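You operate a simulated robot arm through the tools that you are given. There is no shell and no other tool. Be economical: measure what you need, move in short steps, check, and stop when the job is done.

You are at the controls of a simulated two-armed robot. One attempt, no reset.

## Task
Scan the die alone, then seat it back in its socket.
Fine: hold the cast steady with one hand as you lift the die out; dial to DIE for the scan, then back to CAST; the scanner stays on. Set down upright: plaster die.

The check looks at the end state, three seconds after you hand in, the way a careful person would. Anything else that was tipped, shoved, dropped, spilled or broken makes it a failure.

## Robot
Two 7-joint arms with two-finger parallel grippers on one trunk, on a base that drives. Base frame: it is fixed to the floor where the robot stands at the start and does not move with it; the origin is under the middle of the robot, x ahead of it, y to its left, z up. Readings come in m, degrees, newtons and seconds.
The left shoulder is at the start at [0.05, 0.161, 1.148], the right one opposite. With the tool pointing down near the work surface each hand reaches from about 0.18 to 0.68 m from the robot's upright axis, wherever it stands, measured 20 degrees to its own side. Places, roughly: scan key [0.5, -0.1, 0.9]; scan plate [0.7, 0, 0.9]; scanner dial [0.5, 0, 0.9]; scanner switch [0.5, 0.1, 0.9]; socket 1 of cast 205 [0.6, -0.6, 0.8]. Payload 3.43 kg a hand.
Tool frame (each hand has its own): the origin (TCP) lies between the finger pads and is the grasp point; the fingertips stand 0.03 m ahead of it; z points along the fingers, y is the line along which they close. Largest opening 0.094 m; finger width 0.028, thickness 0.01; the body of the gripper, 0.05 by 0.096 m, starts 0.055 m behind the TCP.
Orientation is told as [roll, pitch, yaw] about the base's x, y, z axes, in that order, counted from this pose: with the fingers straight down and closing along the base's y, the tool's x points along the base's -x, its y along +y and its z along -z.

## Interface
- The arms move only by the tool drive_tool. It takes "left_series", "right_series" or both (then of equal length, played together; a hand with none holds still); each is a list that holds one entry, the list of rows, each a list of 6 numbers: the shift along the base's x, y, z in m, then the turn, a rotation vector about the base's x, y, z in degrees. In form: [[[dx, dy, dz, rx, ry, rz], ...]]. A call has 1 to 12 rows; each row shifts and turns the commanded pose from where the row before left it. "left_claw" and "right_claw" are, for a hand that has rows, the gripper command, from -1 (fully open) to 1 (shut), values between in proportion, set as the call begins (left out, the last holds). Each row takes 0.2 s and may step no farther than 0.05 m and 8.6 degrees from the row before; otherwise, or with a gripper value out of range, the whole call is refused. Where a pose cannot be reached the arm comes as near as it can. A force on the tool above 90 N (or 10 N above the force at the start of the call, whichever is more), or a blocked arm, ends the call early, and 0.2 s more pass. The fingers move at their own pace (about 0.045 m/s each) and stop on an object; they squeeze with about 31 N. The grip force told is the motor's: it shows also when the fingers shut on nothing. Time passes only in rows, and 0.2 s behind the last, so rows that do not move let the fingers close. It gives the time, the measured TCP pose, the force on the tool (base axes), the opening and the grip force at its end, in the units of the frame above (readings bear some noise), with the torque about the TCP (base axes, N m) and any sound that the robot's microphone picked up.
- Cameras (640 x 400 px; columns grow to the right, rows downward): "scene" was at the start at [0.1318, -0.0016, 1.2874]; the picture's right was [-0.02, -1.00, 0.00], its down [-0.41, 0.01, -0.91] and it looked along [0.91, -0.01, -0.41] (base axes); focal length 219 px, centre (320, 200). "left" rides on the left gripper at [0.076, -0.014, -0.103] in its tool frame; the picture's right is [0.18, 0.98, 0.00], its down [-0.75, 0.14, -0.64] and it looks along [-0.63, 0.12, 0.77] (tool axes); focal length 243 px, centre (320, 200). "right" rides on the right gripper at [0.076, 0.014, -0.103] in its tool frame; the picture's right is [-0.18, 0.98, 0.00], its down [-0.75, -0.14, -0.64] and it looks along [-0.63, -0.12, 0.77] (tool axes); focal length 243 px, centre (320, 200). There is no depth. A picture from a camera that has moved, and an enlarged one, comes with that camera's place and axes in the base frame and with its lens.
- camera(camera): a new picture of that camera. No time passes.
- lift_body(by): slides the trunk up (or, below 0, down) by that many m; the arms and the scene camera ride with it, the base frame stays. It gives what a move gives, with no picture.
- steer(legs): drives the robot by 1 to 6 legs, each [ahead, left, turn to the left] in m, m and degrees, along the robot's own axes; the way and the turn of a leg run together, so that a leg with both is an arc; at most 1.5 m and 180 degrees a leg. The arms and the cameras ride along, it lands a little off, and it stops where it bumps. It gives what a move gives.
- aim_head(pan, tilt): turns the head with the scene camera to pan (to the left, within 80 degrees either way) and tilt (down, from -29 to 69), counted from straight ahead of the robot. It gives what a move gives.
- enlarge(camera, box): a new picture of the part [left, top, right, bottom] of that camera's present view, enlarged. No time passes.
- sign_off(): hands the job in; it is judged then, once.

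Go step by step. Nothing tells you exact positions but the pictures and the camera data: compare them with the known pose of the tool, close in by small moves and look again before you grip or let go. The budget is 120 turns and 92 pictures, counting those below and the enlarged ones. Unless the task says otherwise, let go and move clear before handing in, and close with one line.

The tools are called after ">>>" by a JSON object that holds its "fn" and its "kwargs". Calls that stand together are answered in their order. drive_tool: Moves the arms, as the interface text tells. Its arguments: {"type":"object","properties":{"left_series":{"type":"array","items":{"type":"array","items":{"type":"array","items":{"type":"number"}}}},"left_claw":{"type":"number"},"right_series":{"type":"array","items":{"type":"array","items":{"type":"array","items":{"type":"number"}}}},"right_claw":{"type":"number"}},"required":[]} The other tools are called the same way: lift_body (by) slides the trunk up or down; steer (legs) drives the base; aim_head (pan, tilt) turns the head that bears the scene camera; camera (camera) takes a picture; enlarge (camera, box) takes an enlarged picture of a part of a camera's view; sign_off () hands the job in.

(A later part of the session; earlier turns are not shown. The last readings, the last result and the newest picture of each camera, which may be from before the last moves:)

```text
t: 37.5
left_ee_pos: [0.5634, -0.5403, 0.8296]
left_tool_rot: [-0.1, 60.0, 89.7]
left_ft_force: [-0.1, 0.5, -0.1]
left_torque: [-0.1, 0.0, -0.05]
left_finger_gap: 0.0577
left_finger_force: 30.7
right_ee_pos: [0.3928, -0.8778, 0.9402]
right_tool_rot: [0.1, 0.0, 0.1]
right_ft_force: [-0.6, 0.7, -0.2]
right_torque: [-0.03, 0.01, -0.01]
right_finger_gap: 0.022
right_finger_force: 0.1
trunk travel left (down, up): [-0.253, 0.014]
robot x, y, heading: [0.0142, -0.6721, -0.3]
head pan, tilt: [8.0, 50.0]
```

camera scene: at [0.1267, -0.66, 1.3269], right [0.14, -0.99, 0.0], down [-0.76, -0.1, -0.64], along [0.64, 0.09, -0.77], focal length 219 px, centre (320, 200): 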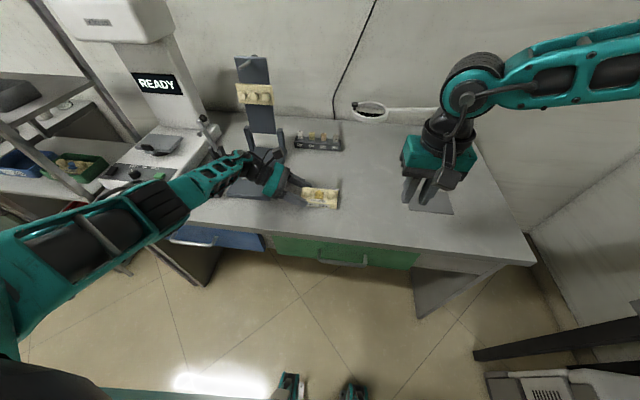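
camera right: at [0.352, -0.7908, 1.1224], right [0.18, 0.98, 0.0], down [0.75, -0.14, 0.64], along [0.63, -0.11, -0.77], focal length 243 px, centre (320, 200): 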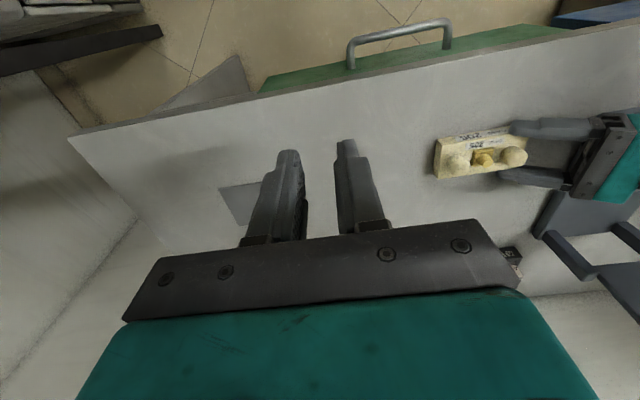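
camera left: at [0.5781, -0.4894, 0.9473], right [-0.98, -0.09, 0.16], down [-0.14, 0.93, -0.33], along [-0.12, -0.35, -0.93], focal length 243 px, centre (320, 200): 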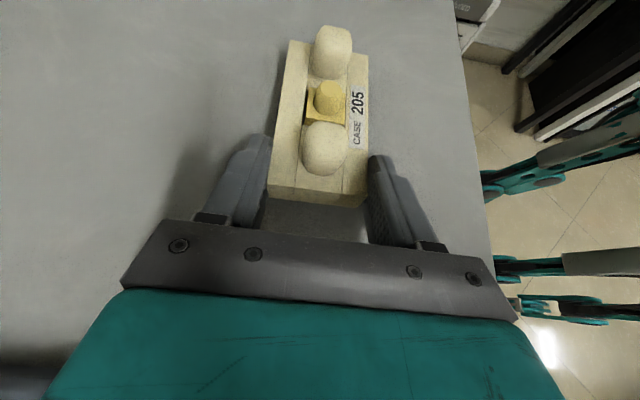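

Free again. Now across at this height, then forward.

>>> {"fn": "drive_tool", "kwargs": {"right_series": [[[0.01, 0.03, 0, 0, 0, 0], [0.01, 0.03, 0, 0, 0, 0], [0.01, 0.03, 0, 0, 0, 0], [0.01, 0.03, 0, 0, 0, 0], [0.01, 0.03, 0, 0, 0, 0], [0.01, 0.03, 0, 0, 0, 0], [0.01, 0.02, 0, 0, 0, 0]]]}}

```text
t: 39.1
left_ee_pos: [0.5637, -0.5384, 0.8293]
left_tool_rot: [0.0, 60.1, 89.9]
left_ft_force: [0.5, -0.9, 0.8]
left_torque: [-0.04, 0.04, 0.11]
left_finger_gap: 0.058
left_finger_force: 30.8
right_ee_pos: [0.4104, -0.8026, 1.0084]
right_tool_rot: [0.1, 0.1, 0.0]
right_ft_force: [0.1, 0.1, -0.4]
right_torque: [0.02, -0.02, 0.02]
right_finger_gap: 0.0224
right_finger_force: 0.2
right hand out of reach, approached as far as the arm can: row 2, 3, 4, 5, 6, 7
trunk travel left (down, up): [-0.253, 0.014]
robot x, y, heading: [0.0096, -0.6715, -0.3]
head pan, tilt: [8.0, 50.0]
```

The right elbow has drifted into an outward posture. I'll try to reset it by yawing the hand inward at an outer place, then come back.

>>> {"fn": "drive_tool", "kwargs": {"right_series": [[[0, -0.03, -0.01, 0, 0, 0], [0, -0.03, -0.01, 0, 0, 0], [0, -0.03, -0.01, 0, 0, 0], [0, -0.03, 0, 0, 0, 8], [0, 0, 0, 0, 0, 8], [0, 0, 0, 0, 0, 8], [0, 0, 0, 0, 0, 8], [0, 0, 0, 0, 0, 8], [0, 0, 0, 0, 0, 8]]]}}

>>> {"fn": "drive_tool", "kwargs": {"right_series": [[[0, 0.01, 0, 0, 0, -8], [0, 0.01, 0, 0, 0, -8], [0, 0.01, 0, 0, 0, -8], [0, 0.01, 0, 0, 0, -8], [0, 0.01, 0, 0, 0, -8], [0, 0.01, 0, 0, 0, -8], [0, 0.02, -0.01, 0, 0, 0], [0, 0.02, 0, 0, 0, 0], [0, 0.02, 0, 0, 0, 0], [0, 0.02, 0, 0, 0, 0]]]}}

```text
t: 41.1
left_ee_pos: [0.5636, -0.5409, 0.8293]
left_tool_rot: [-0.1, 59.9, 89.8]
left_ft_force: [0.1, -0.6, 0.4]
left_torque: [-0.09, 0.04, 0.06]
left_finger_gap: 0.0577
left_finger_force: 30.8
right_ee_pos: [0.4114, -0.924, 0.9768]
right_tool_rot: [0.0, -0.1, 48.0]
right_ft_force: [-0.3, -1.0, 1.0]
right_torque: [0.03, -0.02, 0.01]
right_finger_gap: 0.022
right_finger_force: 0.0
trunk travel left (down, up): [-0.253, 0.014]
robot x, y, heading: [0.0078, -0.6717, -0.3]
head pan, tilt: [8.0, 50.0]
```

```text
t: 43.3
left_ee_pos: [0.5641, -0.54, 0.8285]
left_tool_rot: [-0.1, 60.0, 89.8]
left_ft_force: [-0.8, 0.6, 2.1]
left_torque: [-0.01, 0.05, 0.0]
left_finger_gap: 0.0579
left_finger_force: 30.8
right_ee_pos: [0.3993, -0.8094, 0.9868]
right_tool_rot: [0.2, 0.0, 0.1]
right_ft_force: [0.3, -0.5, -0.6]
right_torque: [-0.02, 0.01, -0.03]
right_finger_gap: 0.0221
right_finger_force: 0.0
right hand out of reach, approached as far as the arm can: row 8, 9, 10
trunk travel left (down, up): [-0.253, 0.014]
robot x, y, heading: [0.0103, -0.6697, -0.2]
head pan, tilt: [8.0, 50.0]
```

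>>> {"fn": "drive_tool", "kwargs": {"right_series": [[[-0.015, -0.01, 0.04, 0, 0, 0], [-0.015, 0, 0.04, 0, 0, 0], [-0.01, 0, 0.04, 0, 0, 0], [0, 0, 0.04, 0, 0, 0], [0, 0, 0.04, 0, 0, 0], [0, 0.03, 0, 0, 0, 0], [0, 0.03, 0, 0, 0, 0], [0, 0.03, 0, 0, 0, 0], [0, 0.03, 0, 0, 0, 0]]]}}

>>> {"fn": "camera", "kwargs": {"camera": "scene"}}

```text
t: 45.3
left_ee_pos: [0.564, -0.5391, 0.8297]
left_tool_rot: [-0.1, 59.9, 89.8]
left_ft_force: [-1.2, 1.2, -0.1]
left_torque: [-0.02, 0.05, 0.0]
left_finger_gap: 0.0578
left_finger_force: 30.9
right_ee_pos: [0.3571, -0.7598, 1.1849]
right_tool_rot: [0.1, -0.1, 0.0]
right_ft_force: [0.4, 0.3, -0.6]
right_torque: [0.03, 0.01, 0.04]
right_finger_gap: 0.0218
right_finger_force: 0.0
right hand out of reach, approached as far as the arm can: row 8, 9
trunk travel left (down, up): [-0.253, 0.014]
robot x, y, heading: [0.01, -0.6714, 0.0]
head pan, tilt: [8.0, 50.0]
```

```text
60 pictures are left
camera scene: at [0.1267, -0.66, 1.3269], right [0.14, -0.99, 0.0], down [-0.76, -0.1, -0.64], along [0.64, 0.09, -0.77], focal length 219 px, centre (320, 200)
```

scene: 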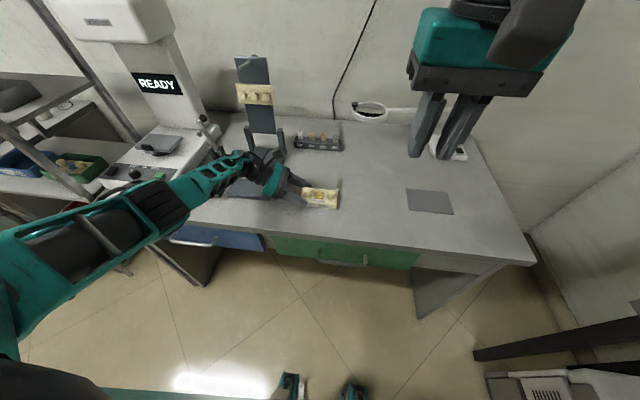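

The right arm simply doesn't reach across its own side: the die must lie to the robot's right. I'll release the cast, raise the left hand, and move the base ~0.23 m left (left wrist sits well left of its grip point anyway).

>>> {"fn": "drive_tool", "kwargs": {"left_series": [[[0, 0, 0, 0, 0, 0], [0, 0, 0, 0, 0, 0], [0, 0, 0, 0, 0, 0], [0, 0, 0, 0, 0, 0], [0, 0.005, 0.02, 0, 0, 0], [0, 0, 0.03, 0, 0, 0], [0, 0, 0.04, 0, 0, 0], [0, 0, 0.04, 0, 0, 0], [0, 0, 0.04, 0, 0, 0], [0, 0, 0.04, 0, 0, 0]]], "right_series": [[[0, -0.02, 0, 0, 0, 0], [0, -0.02, 0, 0, 0, 0], [0, -0.02, 0, 0, 0, 0], [0, -0.02, 0, 0, 0, 0], [0.01, -0.02, -0.02, 0, 0, 0], [0.01, 0, -0.02, 0, 0, 0], [0.01, 0, -0.02, 0, 0, 0], [0.01, 0, -0.02, 0, 0, 0], [0.01, 0, 0, 0, 0, 0], [0, 0, 0, 0, 0, 0]]], "left_claw": -1}}

>>> {"fn": "camera", "kwargs": {"camera": "left"}}

```text
t: 47.5
left_ee_pos: [0.5615, -0.5353, 1.0415]
left_tool_rot: [-0.1, 60.0, 89.7]
left_ft_force: [-0.3, -0.4, 0.2]
left_torque: [-0.01, -0.01, 0.02]
left_finger_gap: 0.094
left_finger_force: 0.0
right_ee_pos: [0.4082, -0.8604, 1.1053]
right_tool_rot: [0.1, 0.0, 0.1]
right_ft_force: [0.0, 0.2, 0.7]
right_torque: [-0.02, 0.04, -0.02]
right_finger_gap: 0.0222
right_finger_force: 0.0
trunk travel left (down, up): [-0.253, 0.014]
robot x, y, heading: [0.0108, -0.6716, 0.1]
head pan, tilt: [8.0, 50.0]
```

```text
59 pictures are left
camera left: at [0.5758, -0.486, 1.1597], right [-0.98, -0.09, 0.16], down [-0.14, 0.93, -0.33], along [-0.12, -0.35, -0.93], focal length 243 px, centre (320, 200)
```

left: 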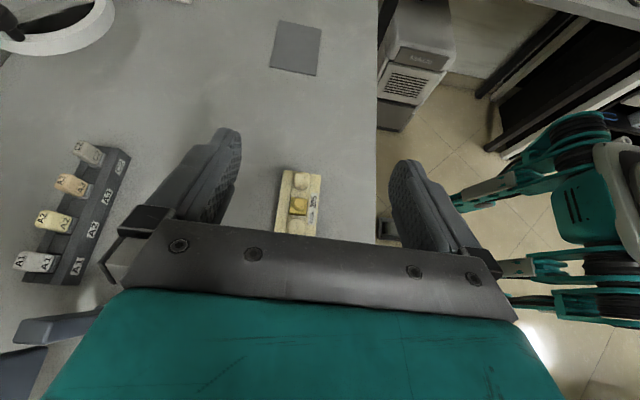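

>>> {"fn": "steer", "kwargs": {"legs": [[0.0, 0.22, 0]]}}

>>> {"fn": "aim_head", "kwargs": {"pan": -5, "tilt": 48}}

>>> {"fn": "camera", "kwargs": {"camera": "scene"}}

```text
t: 50.1
left_ee_pos: [0.5625, -0.3153, 1.0408]
left_tool_rot: [-0.1, 60.1, 89.8]
left_ft_force: [0.3, 0.2, -0.4]
left_torque: [-0.01, 0.01, 0.02]
left_finger_gap: 0.0938
left_finger_force: 0.0
right_ee_pos: [0.4087, -0.6388, 1.1053]
right_tool_rot: [0.1, 0.1, 0.2]
right_ft_force: [-0.1, -0.6, 0.5]
right_torque: [0.0, 0.02, -0.02]
right_finger_gap: 0.022
right_finger_force: 0.1
trunk travel left (down, up): [-0.253, 0.014]
robot x, y, heading: [0.0102, -0.4485, -0.1]
head pan, tilt: [8.0, 50.0]
```

```text
t: 50.8
left_ee_pos: [0.5635, -0.3153, 1.0413]
left_tool_rot: [-0.1, 60.0, 89.9]
left_ft_force: [-0.3, -1.0, -0.5]
left_torque: [-0.04, -0.01, -0.01]
left_finger_gap: 0.0941
left_finger_force: 0.0
right_ee_pos: [0.409, -0.6395, 1.1046]
right_tool_rot: [0.1, 0.0, 0.1]
right_ft_force: [0.4, 0.4, 0.4]
right_torque: [-0.01, 0.0, -0.01]
right_finger_gap: 0.0221
right_finger_force: 0.0
trunk travel left (down, up): [-0.253, 0.014]
robot x, y, heading: [0.0132, -0.451, 0.0]
head pan, tilt: [-5.0, 48.0]
```

```text
58 pictures are left
camera scene: at [0.1295, -0.4571, 1.3296], right [-0.09, -1.0, 0.0], down [-0.74, 0.07, -0.67], along [0.67, -0.06, -0.74], focal length 219 px, centre (320, 200)
```

scene: 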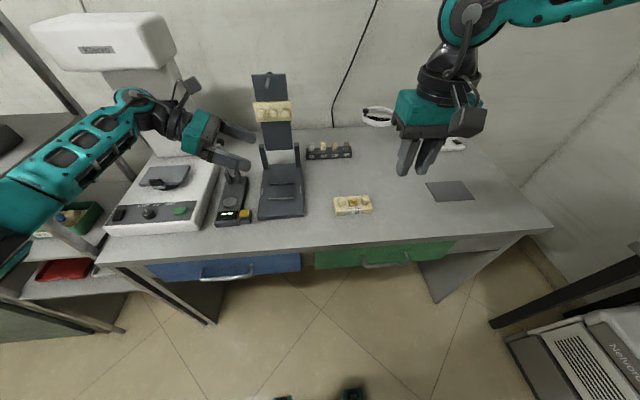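

Clear. Moving the left hand back toward the cast, and the right hand down toward the die, in one go, stopping short of both.

>>> {"fn": "drive_tool", "kwargs": {"left_series": [[[0, -0.022, 0, 0, 0, 0], [0, -0.022, 0, 0, 0, 0], [0, -0.022, 0, 0, 0, 0], [0, -0.022, 0, 0, 0, 0], [0, -0.022, -0.02, 0, 0, 0], [0, -0.022, -0.03, 0, 0, 0], [0, -0.022, -0.03, 0, 0, 0], [0, -0.022, -0.03, 0, 0, 0]]], "right_series": [[[0, 0, -0.02, 0, 0, 0], [0, 0, -0.02, 0, 0, 0], [0, 0, -0.02, 0, 0, 0], [0.02, 0, -0.02, 0, 0, 0], [0.02, 0, -0.02, 0, 0, 0], [0.02, 0, 0, 0, 0, 0], [0.02, 0, 0, 0, 0, 0], [0.02, 0, 0, 0, 0, 0]]]}}

>>> {"fn": "camera", "kwargs": {"camera": "scene"}}

>>> {"fn": "camera", "kwargs": {"camera": "right"}}

```text
t: 52.6
left_ee_pos: [0.562, -0.4916, 0.9312]
left_tool_rot: [-0.1, 60.0, 89.9]
left_ft_force: [0.5, 0.1, 1.1]
left_torque: [-0.01, 0.0, 0.01]
left_finger_gap: 0.0942
left_finger_force: 0.1
right_ee_pos: [0.5036, -0.6443, 1.0091]
right_tool_rot: [0.2, 0.0, 0.1]
right_ft_force: [-0.6, 0.7, -0.2]
right_torque: [0.02, 0.0, -0.02]
right_finger_gap: 0.0225
right_finger_force: 0.1
right hand out of reach, approached as far as the arm can: row 8
trunk travel left (down, up): [-0.253, 0.014]
robot x, y, heading: [0.0096, -0.4507, -0.0]
head pan, tilt: [-5.0, 48.0]
```

```text
57 pictures are left
camera scene: at [0.1295, -0.4576, 1.3296], right [-0.09, -1.0, 0.0], down [-0.74, 0.07, -0.67], along [0.67, -0.06, -0.74], focal length 219 px, centre (320, 200)
```

scene: 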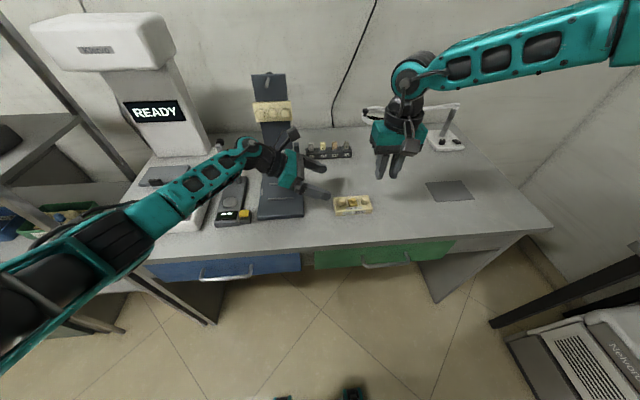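

```text
56 pictures are left
camera right: at [0.4267, -0.6317, 1.1106], right [0.18, 0.98, 0.0], down [0.75, -0.14, 0.64], along [0.63, -0.11, -0.77], focal length 243 px, centre (320, 200)
```

right: 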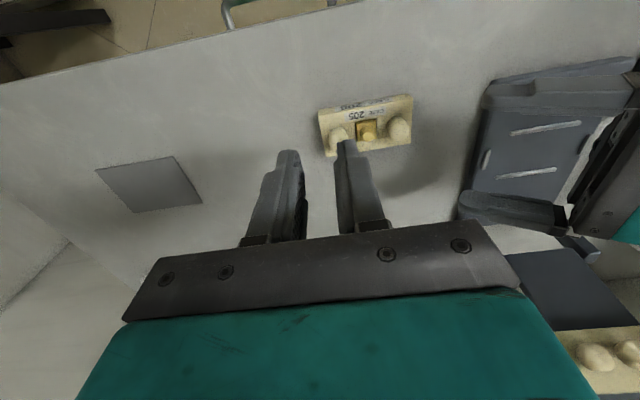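

>>> {"fn": "drive_tool", "kwargs": {"right_series": [[[0, 0, -0.03, 0, 0, 0], [0, 0, -0.03, 0, 0, 0], [0.02, 0.01, -0.02, 0, 0, 0], [0.02, 0.015, 0, 0, 0, 0], [0.02, 0.015, 0, 0, 0, 0], [0.005, 0.006, 0, 0, 0, 0]]]}}

>>> {"fn": "camera", "kwargs": {"camera": "right"}}

```text
t: 54.0
left_ee_pos: [0.561, -0.4905, 0.9308]
left_tool_rot: [-0.2, 60.1, 89.8]
left_ft_force: [0.8, -0.6, 0.3]
left_torque: [0.02, -0.01, -0.03]
left_finger_gap: 0.094
left_finger_force: 0.0
right_ee_pos: [0.4971, -0.657, 0.9831]
right_tool_rot: [0.2, 0.0, 0.1]
right_ft_force: [-0.9, 0.9, -1.3]
right_torque: [0.0, 0.0, -0.03]
right_finger_gap: 0.0221
right_finger_force: 0.0
right hand out of reach, approached as far as the arm can: row 1, 2, 3, 4, 5, 6
trunk travel left (down, up): [-0.253, 0.014]
robot x, y, heading: [0.0141, -0.4535, -0.3]
head pan, tilt: [-5.0, 48.0]
```

```text
55 pictures are left
camera right: at [0.4205, -0.6433, 1.0853], right [0.18, 0.98, 0.0], down [0.75, -0.14, 0.64], along [0.63, -0.11, -0.77], focal length 243 px, centre (320, 200)
```

right: 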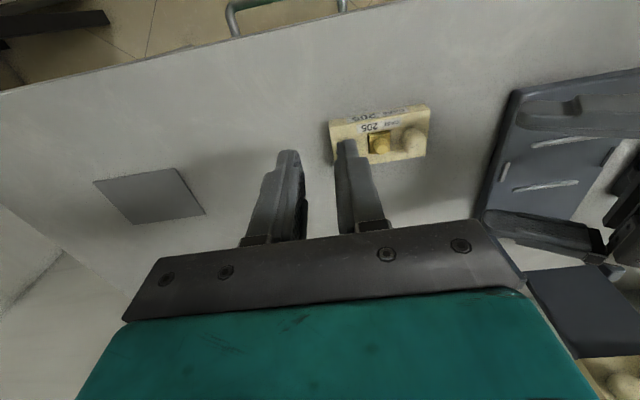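

>>> {"fn": "drive_tool", "kwargs": {"right_series": [[[0, 0, 0, 0, 0, -8], [0, 0, 0, 0, 0, -8], [0, 0, 0, 0, 0, -8], [0, 0, 0, 0, 0, -8], [0, 0, -0.02, 0, 0, 0], [0, 0, -0.02, 0, 0, 0], [0, 0, -0.02, 0, 0, 0]]]}}

>>> {"fn": "aim_head", "kwargs": {"pan": -40, "tilt": 25}}

>>> {"fn": "camera", "kwargs": {"camera": "scene"}}

```text
t: 55.6
left_ee_pos: [0.5612, -0.4903, 0.9313]
left_tool_rot: [-0.1, 60.0, 89.9]
left_ft_force: [0.0, -0.4, 0.1]
left_torque: [-0.03, -0.02, 0.01]
left_finger_gap: 0.0942
left_finger_force: 0.1
right_ee_pos: [0.4782, -0.6754, 0.944]
right_tool_rot: [0.2, 0.0, -31.8]
right_ft_force: [-0.8, 0.1, -0.4]
right_torque: [0.0, -0.02, -0.01]
right_finger_gap: 0.022
right_finger_force: 0.0
right hand out of reach, approached as far as the arm can: row 5, 6, 7
trunk travel left (down, up): [-0.253, 0.014]
robot x, y, heading: [0.0088, -0.4507, -0.1]
head pan, tilt: [-5.0, 48.0]
```

```text
t: 56.6
left_ee_pos: [0.5615, -0.4913, 0.9309]
left_tool_rot: [0.0, 60.1, 89.9]
left_ft_force: [0.2, 0.7, 0.1]
left_torque: [-0.02, 0.0, 0.0]
left_finger_gap: 0.0941
left_finger_force: 0.0
right_ee_pos: [0.4781, -0.6749, 0.9442]
right_tool_rot: [0.2, 0.0, -31.9]
right_ft_force: [-0.7, -1.0, 0.7]
right_torque: [0.01, 0.03, 0.0]
right_finger_gap: 0.0219
right_finger_force: 0.0
trunk travel left (down, up): [-0.253, 0.014]
robot x, y, heading: [0.0107, -0.4499, -0.0]
head pan, tilt: [-40.0, 25.0]
```

```text
54 pictures are left
camera scene: at [0.1215, -0.5094, 1.3643], right [-0.64, -0.77, 0.0], down [-0.32, 0.27, -0.91], along [0.69, -0.58, -0.42], focal length 219 px, centre (320, 200)
```

scene: 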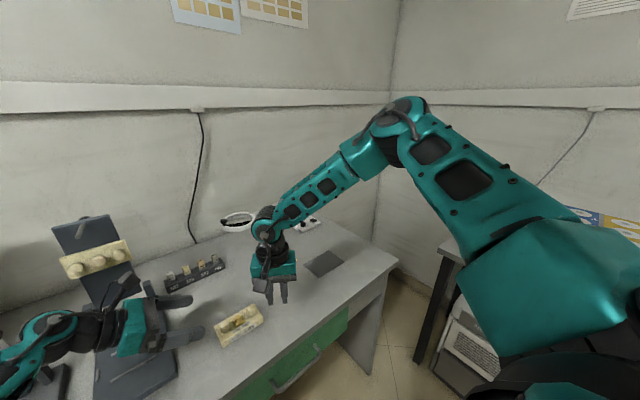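

The right elbow sits high and outward; reach gets better when the hand is higher relative to the shoulder, so lowering the trunk should help. I'll raise both hands, then lower the trunk.

>>> {"fn": "drive_tool", "kwargs": {"left_series": [[[0, 0, 0.03, 0, 0, 0], [0, 0, 0.03, 0, 0, 0], [0, 0, 0.03, 0, 0, 0], [0, 0, 0.03, 0, 0, 0]]], "right_series": [[[0, 0, 0.03, 0, 0, 8], [0, 0, 0.03, 0, 0, 8], [0, 0, 0.03, 0, 0, 8], [0, 0, 0.03, 0, 0, 8]]]}}

>>> {"fn": "lift_body", "kwargs": {"by": -0.13}}

>>> {"fn": "drive_tool", "kwargs": {"right_series": [[[0.02, 0, 0, 0, 0, 0], [0.02, 0.01, 0, 0, 0, 0], [0.02, 0.02, 0, 0, 0, 0], [0.02, 0.02, 0, 0, 0, 0], [0.01, 0.02, 0, 0, 0, 0]]]}}

```text
t: 57.6
left_ee_pos: [0.5623, -0.4905, 1.0517]
left_tool_rot: [-0.2, 60.0, 89.8]
left_ft_force: [0.0, 0.8, -0.7]
left_torque: [-0.02, 0.04, 0.02]
left_finger_gap: 0.0941
left_finger_force: 0.1
right_ee_pos: [0.4774, -0.6772, 1.0646]
right_tool_rot: [0.2, 0.0, 0.3]
right_ft_force: [-0.6, 0.0, 0.6]
right_torque: [-0.01, 0.0, 0.0]
right_finger_gap: 0.0223
right_finger_force: 0.1
trunk travel left (down, up): [-0.253, 0.014]
robot x, y, heading: [0.011, -0.4524, -0.2]
head pan, tilt: [-40.0, 25.0]
```

```text
t: 59.2
left_ee_pos: [0.5632, -0.4891, 0.9224]
left_tool_rot: [-0.1, 60.0, 89.8]
left_ft_force: [-1.1, 0.2, -0.3]
left_torque: [0.01, 0.02, 0.02]
left_finger_gap: 0.0939
left_finger_force: 0.2
right_ee_pos: [0.4759, -0.6772, 0.9336]
right_tool_rot: [0.1, 0.1, 0.1]
right_ft_force: [0.2, 0.3, 0.5]
right_torque: [-0.02, 0.0, -0.02]
right_finger_gap: 0.0222
right_finger_force: 0.0
trunk travel left (down, up): [-0.123, 0.144]
robot x, y, heading: [0.0103, -0.4467, -0.4]
head pan, tilt: [-40.0, 25.0]
```

```text
t: 60.4
left_ee_pos: [0.5633, -0.4912, 0.9216]
left_tool_rot: [-0.1, 60.0, 89.9]
left_ft_force: [-0.3, -0.6, 0.5]
left_torque: [-0.04, 0.0, 0.02]
left_finger_gap: 0.0941
left_finger_force: 0.0
right_ee_pos: [0.5299, -0.6444, 0.9432]
right_tool_rot: [0.2, 0.0, 0.1]
right_ft_force: [-0.7, 0.1, 0.2]
right_torque: [0.0, -0.01, 0.01]
right_finger_gap: 0.0221
right_finger_force: 0.1
right hand out of reach, approached as far as the arm can: row 3, 4, 5
trunk travel left (down, up): [-0.123, 0.144]
robot x, y, heading: [0.0135, -0.4494, 0.0]
head pan, tilt: [-40.0, 25.0]
```

Better, but still short. Tilting the right hand about its closing axis (fingers pointing slightly forward) keeps the pads parallel to the stub and draws the wrist back toward me; try 25°.

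>>> {"fn": "drive_tool", "kwargs": {"right_series": [[[0, 0, 0, 0, -8.3, 0], [0, 0, 0, 0, -8.3, 0], [0, 0, 0, 0, -8.3, 0], [0.01, 0.01, 0, 0, 0, 0], [0.01, 0.012, 0, 0, 0, 0], [0.01, 0.012, 0, 0, 0, 0], [0.005, 0.012, 0, 0, 0, 0]]]}}

>>> {"fn": "camera", "kwargs": {"camera": "right"}}

```text
t: 62.0
left_ee_pos: [0.5627, -0.4908, 0.9213]
left_tool_rot: [0.0, 60.0, 89.8]
left_ft_force: [0.4, 0.3, 0.2]
left_torque: [0.02, -0.03, 0.01]
left_finger_gap: 0.0943
left_finger_force: 0.1
right_ee_pos: [0.5605, -0.601, 0.9453]
right_tool_rot: [0.1, -25.0, 0.1]
right_ft_force: [0.4, -0.4, -0.5]
right_torque: [0.03, -0.04, -0.02]
right_finger_gap: 0.022
right_finger_force: 0.0
right hand out of reach, approached as far as the arm can: row 7
trunk travel left (down, up): [-0.123, 0.144]
robot x, y, heading: [0.0111, -0.4501, -0.0]
head pan, tilt: [-40.0, 25.0]
```

```text
53 pictures are left
camera right: at [0.4477, -0.5881, 1.0048], right [0.16, 0.98, 0.08], down [0.41, -0.14, 0.9], along [0.9, -0.11, -0.43], focal length 243 px, centre (320, 200)
```

right: 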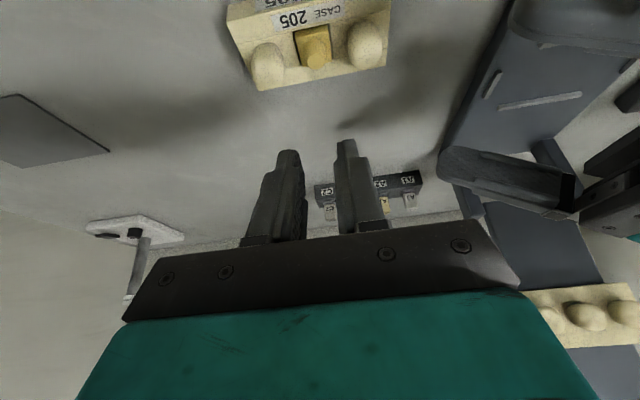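

That works. I'll give both arms a bit more slack with a small base shift (left and forward), then set the left hand on the cast again.

>>> {"fn": "steer", "kwargs": {"legs": [[0.03, 0.05, 0]]}}

>>> {"fn": "drive_tool", "kwargs": {"left_series": [[[-0.008, -0.02, 0, 0, 0, 0], [-0.01, -0.02, 0, 0, 0, 0], [-0.01, -0.01, -0.02, 0, 0, 0], [0, 0, -0.02, 0, 0, 0], [0, 0, -0.02, 0, 0, 0]]], "right_series": [[[-0.005, -0.02, 0, 0, 0, 0], [-0.005, -0.02, 0, 0, 0, 0], [-0.005, -0.01, 0, 0, 0, 0], [0, 0, 0, 0, 0, 0], [0, 0, 0, 0, 0, 0]]]}}

>>> {"fn": "aim_head", "kwargs": {"pan": -15, "tilt": 45}}

>>> {"fn": "camera", "kwargs": {"camera": "scene"}}

>>> {"fn": "camera", "kwargs": {"camera": "left"}}

```text
t: 63.1
left_ee_pos: [0.5934, -0.4409, 0.9216]
left_tool_rot: [-0.1, 60.1, 89.8]
left_ft_force: [-0.5, 0.2, -0.6]
left_torque: [-0.02, -0.02, 0.0]
left_finger_gap: 0.0941
left_finger_force: 0.1
right_ee_pos: [0.59, -0.5524, 0.9452]
right_tool_rot: [0.0, -24.9, 0.1]
right_ft_force: [-0.7, 0.4, 0.2]
right_torque: [0.01, -0.02, -0.05]
right_finger_gap: 0.0221
right_finger_force: 0.1
trunk travel left (down, up): [-0.123, 0.144]
robot x, y, heading: [0.0393, -0.399, -0.3]
head pan, tilt: [-40.0, 25.0]
```

```text
t: 64.3
left_ee_pos: [0.565, -0.4904, 0.8604]
left_tool_rot: [0.1, 59.9, 89.9]
left_ft_force: [0.1, 0.1, -0.4]
left_torque: [0.0, 0.0, 0.02]
left_finger_gap: 0.0939
left_finger_force: 0.0
right_ee_pos: [0.5734, -0.6025, 0.9439]
right_tool_rot: [0.1, -24.8, 0.1]
right_ft_force: [0.5, -0.2, -0.6]
right_torque: [-0.04, 0.03, 0.0]
right_finger_gap: 0.0219
right_finger_force: 0.0
trunk travel left (down, up): [-0.123, 0.144]
robot x, y, heading: [0.0408, -0.3996, 0.1]
head pan, tilt: [-40.0, 25.0]
```

```text
t: 65.2
left_ee_pos: [0.5645, -0.4903, 0.8617]
left_tool_rot: [-0.1, 60.1, 89.8]
left_ft_force: [0.5, 0.3, -0.5]
left_torque: [-0.01, -0.02, 0.05]
left_finger_gap: 0.0941
left_finger_force: 0.1
right_ee_pos: [0.5747, -0.6013, 0.9443]
right_tool_rot: [0.1, -24.8, 0.1]
right_ft_force: [0.8, -0.2, 0.0]
right_torque: [-0.03, -0.03, -0.01]
right_finger_gap: 0.0222
right_finger_force: 0.0
trunk travel left (down, up): [-0.123, 0.144]
robot x, y, heading: [0.0396, -0.3982, -0.2]
head pan, tilt: [-15.0, 45.0]
```

```text
52 pictures are left
camera scene: at [0.1596, -0.4222, 1.2038], right [-0.26, -0.97, 0.0], down [-0.68, 0.19, -0.71], along [0.68, -0.19, -0.71], focal length 219 px, centre (320, 200)
```

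scene: 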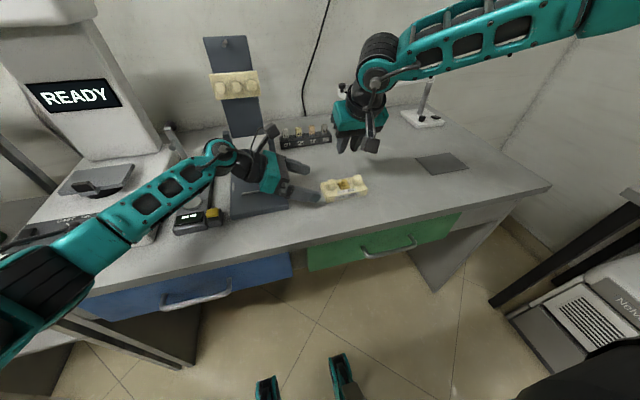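

```text
51 pictures are left
camera left: at [0.5789, -0.4403, 0.9794], right [-0.98, -0.09, 0.16], down [-0.14, 0.93, -0.33], along [-0.12, -0.35, -0.93], focal length 243 px, centre (320, 200)
```

left: 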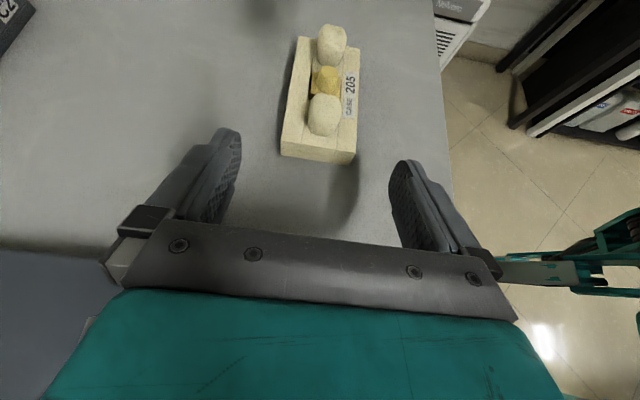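

>>> {"fn": "drive_tool", "kwargs": {"left_series": [[[0, -0.005, -0.011, 0, 0, 0], [0, -0.005, -0.011, 0, 0, 0], [0, -0.01, -0.009, 0, 0, 0], [0, -0.013, 0, 0, 0, 0], [0, -0.013, 0, 0, 0, 0], [0, 0, 0, 0, 0, 0]]]}}

>>> {"fn": "camera", "kwargs": {"camera": "left"}}

```text
t: 66.6
left_ee_pos: [0.5655, -0.5391, 0.8296]
left_tool_rot: [0.0, 60.0, 89.8]
left_ft_force: [-0.5, -0.3, 0.8]
left_torque: [-0.03, 0.01, 0.02]
left_finger_gap: 0.094
left_finger_force: 0.0
right_ee_pos: [0.5738, -0.6019, 0.944]
right_tool_rot: [0.2, -24.9, 0.1]
right_ft_force: [-0.2, -0.9, 1.0]
right_torque: [-0.02, -0.02, 0.01]
right_finger_gap: 0.0221
right_finger_force: 0.0
trunk travel left (down, up): [-0.123, 0.144]
robot x, y, heading: [0.041, -0.4009, -0.1]
head pan, tilt: [-15.0, 45.0]
```

```text
50 pictures are left
camera left: at [0.5788, -0.4881, 0.9477], right [-0.98, -0.09, 0.16], down [-0.14, 0.93, -0.33], along [-0.12, -0.35, -0.93], focal length 243 px, centre (320, 200)
```

left: 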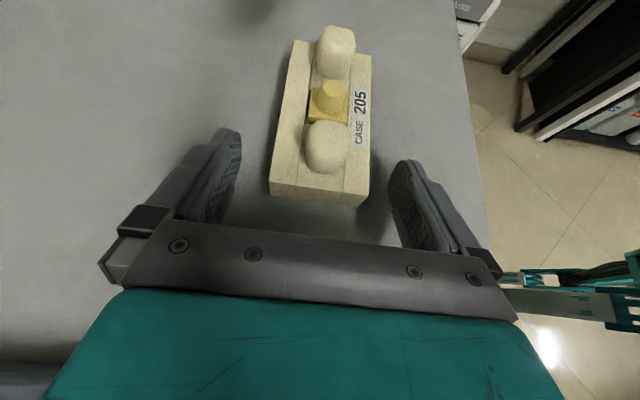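

Centred as before. Closing on the cast.

>>> {"fn": "drive_tool", "kwargs": {"left_series": [[[0, 0, 0, 0, 0, 0], [0, 0, 0, 0, 0, 0], [0, 0, 0, 0, 0, 0], [0, 0, 0, 0, 0, 0], [0, 0, 0, 0, 0, 0]]], "left_claw": -0.1}}

>>> {"fn": "drive_tool", "kwargs": {"right_series": [[[-0.005, 0.003, -0.02, 0, 0, 0], [-0.005, 0.002, -0.02, 0, 0, 0], [0, 0, 0, 0, 0, 0]]]}}

>>> {"fn": "camera", "kwargs": {"camera": "right"}}

>>> {"fn": "enlarge", "kwargs": {"camera": "scene", "box": [270, 120, 398, 200]}}

```text
t: 67.8
left_ee_pos: [0.566, -0.5378, 0.8307]
left_tool_rot: [0.0, 60.0, 89.7]
left_ft_force: [-0.6, -0.6, 0.0]
left_torque: [0.0, 0.03, -0.03]
left_finger_gap: 0.0577
left_finger_force: 30.8
right_ee_pos: [0.5733, -0.6026, 0.946]
right_tool_rot: [0.1, -24.9, 0.1]
right_ft_force: [-0.5, 0.4, 0.2]
right_torque: [0.0, 0.0, -0.01]
right_finger_gap: 0.022
right_finger_force: 0.2
trunk travel left (down, up): [-0.123, 0.144]
robot x, y, heading: [0.0392, -0.3986, -0.3]
head pan, tilt: [-15.0, 45.0]
```

```text
t: 68.6
left_ee_pos: [0.5641, -0.5377, 0.8305]
left_tool_rot: [-0.1, 60.0, 89.8]
left_ft_force: [0.1, -0.2, 0.7]
left_torque: [-0.06, -0.04, -0.05]
left_finger_gap: 0.058
left_finger_force: 30.8
right_ee_pos: [0.5647, -0.5978, 0.9044]
right_tool_rot: [0.1, -24.9, 0.1]
right_ft_force: [0.6, 0.7, -0.3]
right_torque: [0.02, 0.02, 0.03]
right_finger_gap: 0.0221
right_finger_force: 0.0
trunk travel left (down, up): [-0.123, 0.144]
robot x, y, heading: [0.0455, -0.4002, -0.0]
head pan, tilt: [-15.0, 45.0]
```

```text
49 pictures are left
camera right: at [0.452, -0.5835, 0.9638], right [0.16, 0.98, 0.08], down [0.41, -0.14, 0.9], along [0.9, -0.11, -0.43], focal length 243 px, centre (320, 200)
```

right: 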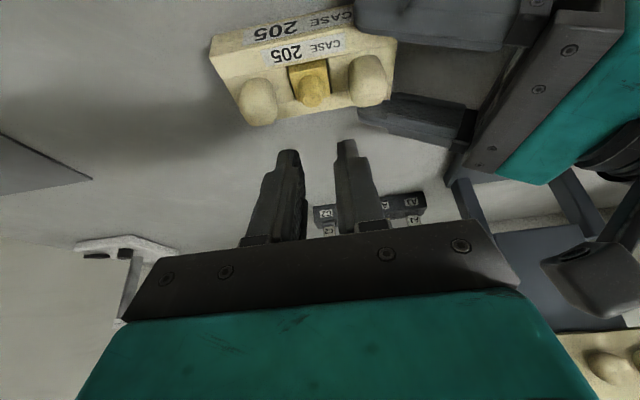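

```text
5.00 times, centred on (334, 160) of scene
camera zoom: at [0.1596, -0.4221, 1.2038], right [-0.26, -0.97, 0.0], down [-0.68, 0.18, -0.71], along [0.68, -0.18, -0.71], focal length 1097 px, centre (250, 400)
```

zoom: 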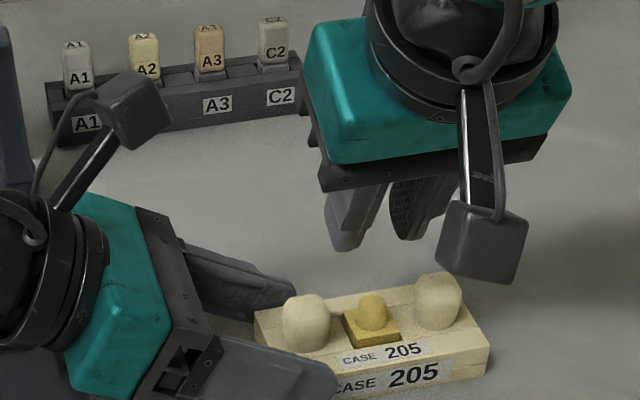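

Cast held. The stub is at about (0.567, −0.597, top 0.837). I'll go down to just above the teeth and check the alignment.

>>> {"fn": "drive_tool", "kwargs": {"right_series": [[[-0.005, 0.001, -0.012, 0, 0, 0], [-0.004, 0, -0.012, 0, 0, 0], [0, 0, 0, 0, 0, 0]]]}}

>>> {"fn": "enlarge", "kwargs": {"camera": "right", "box": [200, 20, 440, 170]}}

>>> {"fn": "enlarge", "kwargs": {"camera": "scene", "box": [308, 145, 388, 195]}}

```text
t: 69.4
left_ee_pos: [0.5652, -0.538, 0.8303]
left_tool_rot: [-0.1, 60.0, 89.8]
left_ft_force: [-0.3, 0.7, 0.5]
left_torque: [-0.03, 0.0, -0.03]
left_finger_gap: 0.0576
left_finger_force: 30.8
right_ee_pos: [0.5565, -0.5979, 0.8803]
right_tool_rot: [0.1, -24.9, 0.1]
right_ft_force: [0.1, 0.3, 0.3]
right_torque: [0.0, 0.01, 0.0]
right_finger_gap: 0.0223
right_finger_force: 0.1
trunk travel left (down, up): [-0.123, 0.144]
robot x, y, heading: [0.0365, -0.4037, 0.2]
head pan, tilt: [-15.0, 45.0]
```

```text
2.67 times, centred on (320, 95) of right
camera zoom: at [0.4437, -0.5829, 0.9403], right [0.16, 0.98, 0.08], down [0.41, -0.14, 0.9], along [0.9, -0.11, -0.43], focal length 647 px, centre (320, 480)
```

zoom: 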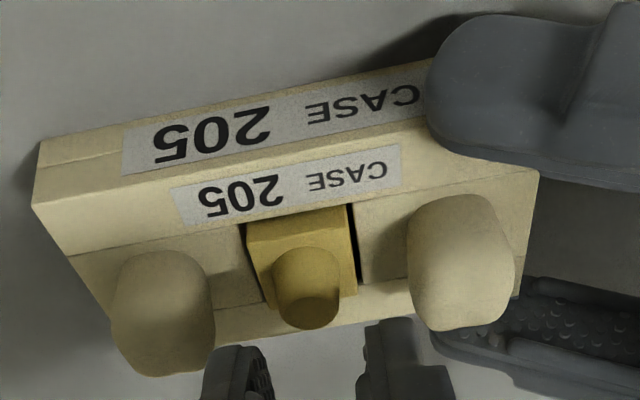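

```text
8.00 times, centred on (348, 170) of scene
camera zoom: at [0.1596, -0.4221, 1.2038], right [-0.26, -0.97, 0.0], down [-0.68, 0.18, -0.71], along [0.68, -0.18, -0.71], focal length 1756 px, centre (96, 440)
```

zoom: 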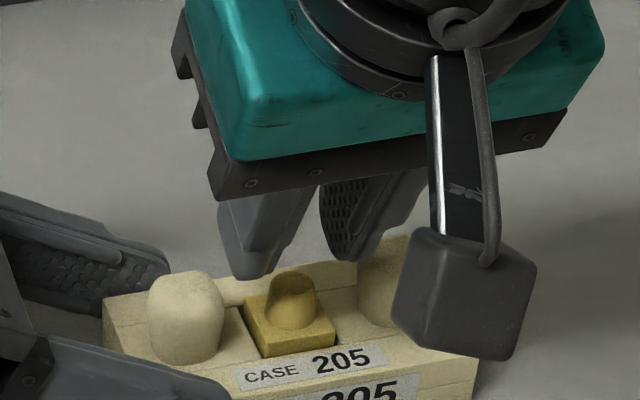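

Alignment is within about a millimetre; I'll narrow the gap slightly to clear the neighbouring teeth and go down in small steps, watching force.

>>> {"fn": "drive_tool", "kwargs": {"right_series": [[[0, 0.001, 0, 0, 0, 0], [0, 0, -0.005, 0, 0, 0], [0, 0, -0.005, 0, 0, 0], [0, 0, -0.003, 0, 0, 0], [0, 0, 0, 0, 0, 0]]], "right_claw": 0.58}}

>>> {"fn": "enlarge", "kwargs": {"camera": "right", "box": [200, 40, 440, 190]}}

>>> {"fn": "enlarge", "kwargs": {"camera": "scene", "box": [308, 145, 388, 195]}}

```text
t: 70.6
left_ee_pos: [0.5652, -0.5377, 0.831]
left_tool_rot: [-0.1, 60.0, 89.8]
left_ft_force: [-0.2, -0.6, 0.7]
left_torque: [0.05, 0.01, -0.07]
left_finger_gap: 0.0577
left_finger_force: 30.9
right_ee_pos: [0.5566, -0.5959, 0.8681]
right_tool_rot: [0.1, -24.9, 0.1]
right_ft_force: [-0.1, -0.3, -0.8]
right_torque: [0.01, 0.02, -0.03]
right_finger_gap: 0.0196
right_finger_force: 0.2
trunk travel left (down, up): [-0.123, 0.144]
robot x, y, heading: [0.0415, -0.4003, -0.0]
head pan, tilt: [-15.0, 45.0]
```

```text
2.67 times, centred on (320, 115) of right
camera zoom: at [0.4437, -0.5818, 0.9274], right [0.16, 0.98, 0.08], down [0.41, -0.14, 0.9], along [0.9, -0.11, -0.43], focal length 647 px, centre (320, 427)
```

zoom: 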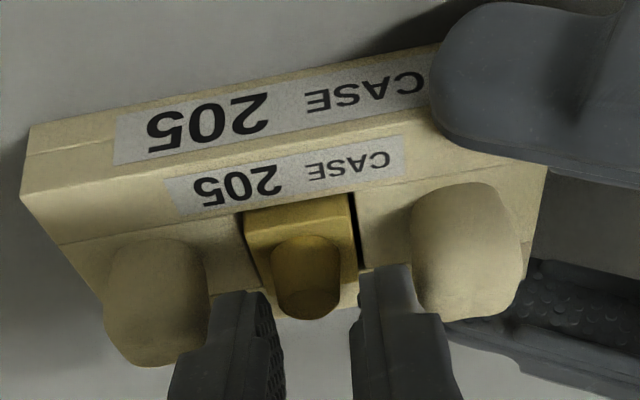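

```text
8.00 times, centred on (348, 170) of scene
camera zoom: at [0.1596, -0.4221, 1.2038], right [-0.26, -0.97, 0.0], down [-0.68, 0.18, -0.71], along [0.68, -0.18, -0.71], focal length 1756 px, centre (96, 440)
```

zoom: 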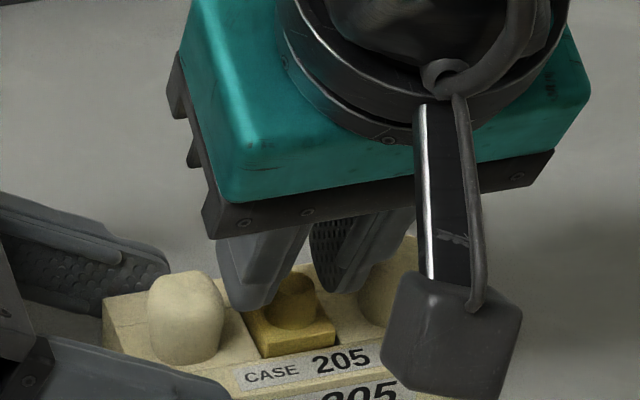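

>>> {"fn": "drive_tool", "kwargs": {"right_series": [[[0, -0.0005, 0, 0, 0, 0], [0, 0, 0, 0, 0, 0], [0, 0, -0.003, 0, 0, 0], [0, 0, -0.003, 0, 0, 0], [0, 0, 0, 0, 0, 0]]], "right_claw": 0.62}}

>>> {"fn": "enlarge", "kwargs": {"camera": "right", "box": [200, 40, 440, 190]}}

```text
t: 71.8
left_ee_pos: [0.5641, -0.5385, 0.8294]
left_tool_rot: [-0.1, 60.0, 89.9]
left_ft_force: [0.1, -0.6, 0.4]
left_torque: [-0.02, 0.02, -0.01]
left_finger_gap: 0.0577
left_finger_force: 31.0
right_ee_pos: [0.5561, -0.5966, 0.8607]
right_tool_rot: [0.1, -24.8, 0.1]
right_ft_force: [0.4, 0.5, 0.2]
right_torque: [0.0, -0.01, -0.01]
right_finger_gap: 0.0178
right_finger_force: 0.0
trunk travel left (down, up): [-0.123, 0.144]
robot x, y, heading: [0.0393, -0.4032, -0.1]
head pan, tilt: [-15.0, 45.0]
```

```text
2.67 times, centred on (320, 115) of right
camera zoom: at [0.4437, -0.5826, 0.9209], right [0.16, 0.98, 0.08], down [0.41, -0.14, 0.9], along [0.9, -0.11, -0.43], focal length 647 px, centre (320, 427)
```

zoom: 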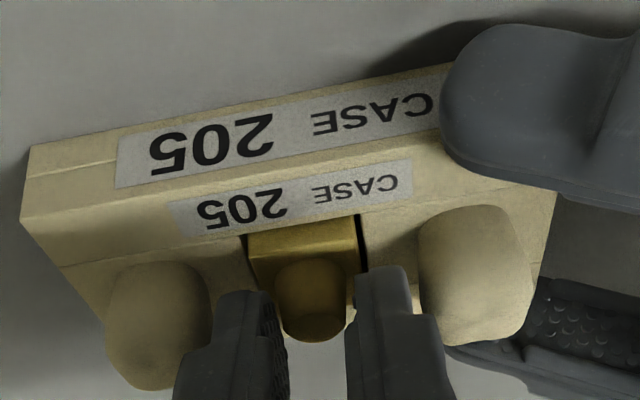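

Clean, with no contact force. A last 5 mm down, then close on the stub.

>>> {"fn": "drive_tool", "kwargs": {"right_series": [[[0, 0, -0.003, 0, 0, 0], [0, 0, -0.002, 0, 0, 0], [0, 0, 0, 0, 0, 0]]]}}

>>> {"fn": "drive_tool", "kwargs": {"right_series": [[[0, 0, 0, 0, 0, 0], [0, 0, 0, 0, 0, 0], [0, 0, 0, 0, 0, 0]]], "right_claw": 1}}

>>> {"fn": "enlarge", "kwargs": {"camera": "right", "box": [200, 40, 440, 190]}}

```text
t: 72.6
left_ee_pos: [0.5651, -0.5374, 0.831]
left_tool_rot: [-0.2, 60.1, 89.9]
left_ft_force: [6.8, -6.3, -5.7]
left_torque: [-0.29, 0.0, 0.47]
left_finger_gap: 0.0576
left_finger_force: 31.4
right_ee_pos: [0.5568, -0.5961, 0.8604]
right_tool_rot: [0.2, -25.2, 0.0]
right_ft_force: [-7.0, 1.0, 20.6]
right_torque: [-0.02, 0.18, 0.03]
right_finger_gap: 0.0179
right_finger_force: 0.0
trunk travel left (down, up): [-0.123, 0.144]
robot x, y, heading: [0.0383, -0.4008, -0.1]
head pan, tilt: [-15.0, 45.0]
```

```text
t: 73.4
left_ee_pos: [0.5646, -0.537, 0.8306]
left_tool_rot: [-0.2, 60.0, 89.7]
left_ft_force: [7.5, -5.2, -7.6]
left_torque: [-0.08, -0.05, 0.65]
left_finger_gap: 0.0579
left_finger_force: 31.3
right_ee_pos: [0.5572, -0.5961, 0.8602]
right_tool_rot: [0.2, -25.2, 0.2]
right_ft_force: [-1.1, -0.7, 26.8]
right_torque: [-0.03, -0.05, -0.02]
right_finger_gap: 0.0138
right_finger_force: 30.8
trunk travel left (down, up): [-0.123, 0.144]
robot x, y, heading: [0.0391, -0.4004, -0.1]
head pan, tilt: [-15.0, 45.0]
```

```text
2.67 times, centred on (320, 115) of right
camera zoom: at [0.4443, -0.583, 0.9182], right [0.16, 0.98, 0.08], down [0.41, -0.14, 0.9], along [0.9, -0.11, -0.42], focal length 647 px, centre (320, 427)
```

zoom: 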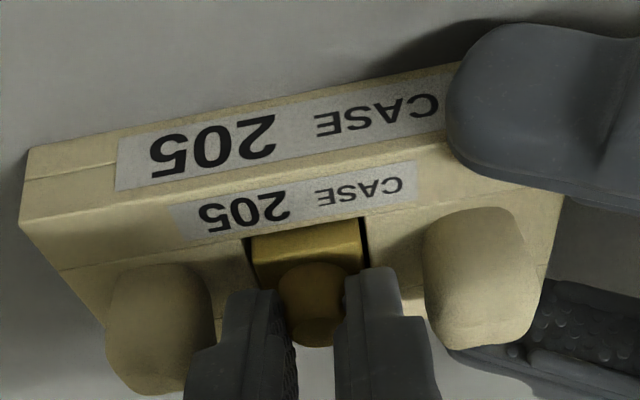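

The stub is gripped (13.8 mm gap, 31 N); tips rest on the die's base. Lifting straight up slowly while the left hand holds the cast.

>>> {"fn": "drive_tool", "kwargs": {"right_series": [[[0, 0, 0.003, 0, 0, 0], [0, 0, 0.003, 0, 0, 0], [0, 0, 0.004, 0, 0, 0], [0, 0, 0.005, 0, 0, 0], [0, 0, 0.005, 0, 0, 0], [0, 0, 0.005, 0, 0, 0], [0, 0, 0.005, 0, 0, 0]]]}}

>>> {"fn": "enlarge", "kwargs": {"camera": "right", "box": [200, 40, 440, 190]}}

>>> {"fn": "enlarge", "kwargs": {"camera": "scene", "box": [308, 145, 388, 195]}}

```text
t: 75.0
left_ee_pos: [0.5642, -0.5394, 0.831]
left_tool_rot: [-0.1, 60.1, 89.8]
left_ft_force: [-0.2, -0.5, 0.2]
left_torque: [0.1, -0.02, 0.0]
left_finger_gap: 0.0576
left_finger_force: 31.1
right_ee_pos: [0.5561, -0.5963, 0.8874]
right_tool_rot: [0.2, -24.8, 0.2]
right_ft_force: [-0.1, -1.3, -0.8]
right_torque: [0.0, 0.0, -0.01]
right_finger_gap: 0.0136
right_finger_force: 31.2
trunk travel left (down, up): [-0.123, 0.144]
robot x, y, heading: [0.042, -0.4015, 0.0]
head pan, tilt: [-15.0, 45.0]
```

```text
2.67 times, centred on (320, 115) of right
camera zoom: at [0.4435, -0.5831, 0.9465], right [0.16, 0.98, 0.08], down [0.41, -0.14, 0.9], along [0.9, -0.11, -0.43], focal length 647 px, centre (320, 427)
```

zoom: 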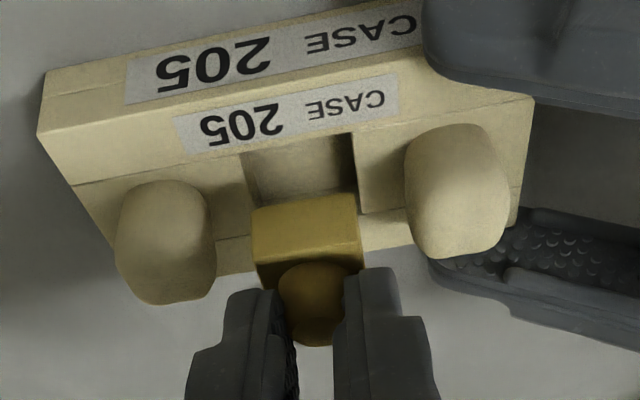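

```text
8.00 times, centred on (348, 170) of scene
camera zoom: at [0.1597, -0.4221, 1.2038], right [-0.26, -0.97, 0.0], down [-0.68, 0.18, -0.71], along [0.68, -0.18, -0.71], focal length 1756 px, centre (96, 440)
```

zoom: 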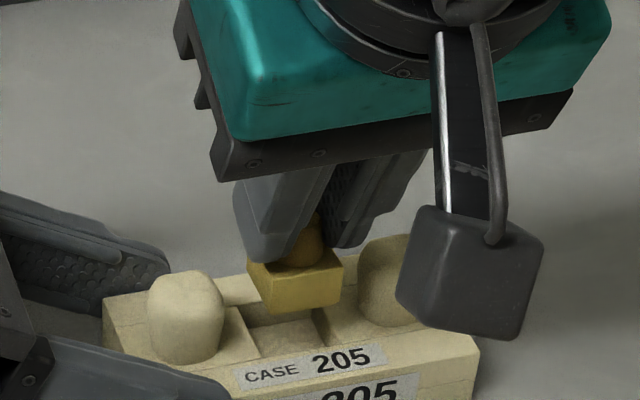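

The die is out cleanly with its block base, and the cast didn't move. Now raise the right hand, open the left and lift it clear.

>>> {"fn": "drive_tool", "kwargs": {"left_series": [[[0, 0, 0, 0, 0, 0], [0, 0, 0, 0, 0, 0], [0, 0, 0, 0, 0, 0], [0, 0, 0, 0, 0, 0], [0, 0.003, 0.02, 0, 0, 0], [0, 0.01, 0.03, 0, 0, 0], [0, 0.01, 0.03, 0, 0, 0], [0, 0.02, 0.04, 0, 0, 0], [0, 0.02, 0.04, 0, 0, 0], [0, 0.02, 0.04, 0, 0, 0]]], "right_series": [[[0, 0, 0.015, 0, 0, 0], [0, 0, 0.02, 0, 0, 0], [0, 0, 0.02, 0, 0, 0], [-0.01, 0, 0.02, 0, 0, 0], [-0.015, -0.01, 0.01, 0, 0, 0], [-0.015, -0.01, 0.01, 0, 0, 0], [-0.02, -0.01, 0.01, 0, 0, 0], [-0.02, -0.01, 0.01, 0, 0, 0], [-0.02, 0, 0.01, 0, 0, 0], [-0.02, 0, 0, 0, 0, 0]]], "left_claw": -1}}

>>> {"fn": "enlarge", "kwargs": {"camera": "scene", "box": [260, 110, 420, 210]}}

>>> {"fn": "drive_tool", "kwargs": {"left_series": [[[-0.02, 0.01, 0.01, 7.5, 0, 0], [-0.02, 0.01, 0.01, 7.5, 0, 0], [-0.02, 0.01, 0.01, 7.5, 0, 0], [-0.02, 0.01, 0.01, 7.5, 0, 0], [-0.02, 0.01, 0, 7.5, 0, 0], [-0.02, 0.01, 0, 7.5, 0, 0], [-0.02, 0.01, 0, 7.5, 0, 0], [-0.02, 0.01, 0, 7.5, 0, 0], [-0.02, 0, 0, 0, 0, -8], [-0.02, 0, 0, 0, 0, -8], [0, 0, 0, 0, 0, -8], [0, 0, 0, 0, 0, -8]]]}}

```text
t: 77.2
left_ee_pos: [0.5647, -0.4511, 1.0305]
left_tool_rot: [-0.2, 60.0, 89.7]
left_ft_force: [0.4, 0.5, 0.3]
left_torque: [0.01, -0.01, -0.02]
left_finger_gap: 0.0939
left_finger_force: 0.0
right_ee_pos: [0.4373, -0.6365, 1.0123]
right_tool_rot: [0.1, -25.0, 0.3]
right_ft_force: [-0.5, 0.5, -0.9]
right_torque: [0.02, -0.01, 0.01]
right_finger_gap: 0.0134
right_finger_force: 31.2
trunk travel left (down, up): [-0.123, 0.144]
robot x, y, heading: [0.0404, -0.3989, 0.1]
head pan, tilt: [-15.0, 45.0]
```

```text
4.00 times, centred on (340, 160) of scene
camera zoom: at [0.1593, -0.422, 1.2038], right [-0.26, -0.97, 0.0], down [-0.68, 0.18, -0.71], along [0.68, -0.18, -0.71], focal length 878 px, centre (240, 360)
```

zoom: 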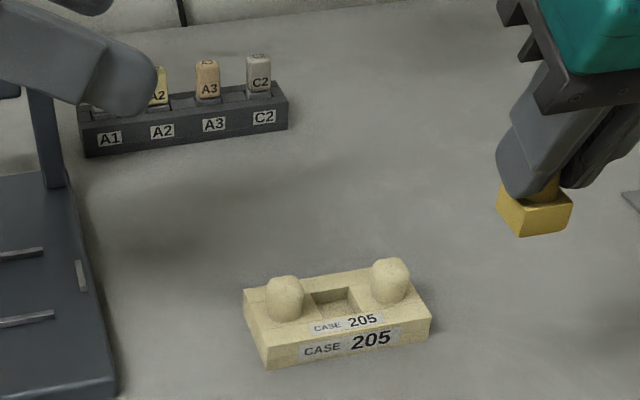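

```text
t: 79.8
left_ee_pos: [0.3649, -0.3733, 1.0698]
left_tool_rot: [0.1, 0.0, 57.8]
left_ft_force: [-1.2, 0.3, -0.5]
left_torque: [0.0, -0.01, 0.02]
left_finger_gap: 0.094
left_finger_force: 0.1
right_ee_pos: [0.4376, -0.6378, 1.0121]
right_tool_rot: [0.1, -24.9, 0.1]
right_ft_force: [0.0, 0.6, -1.0]
right_torque: [-0.01, -0.01, 0.02]
right_finger_gap: 0.0133
right_finger_force: 30.9
trunk travel left (down, up): [-0.123, 0.144]
robot x, y, heading: [0.0438, -0.4035, 0.1]
head pan, tilt: [-15.0, 45.0]
```

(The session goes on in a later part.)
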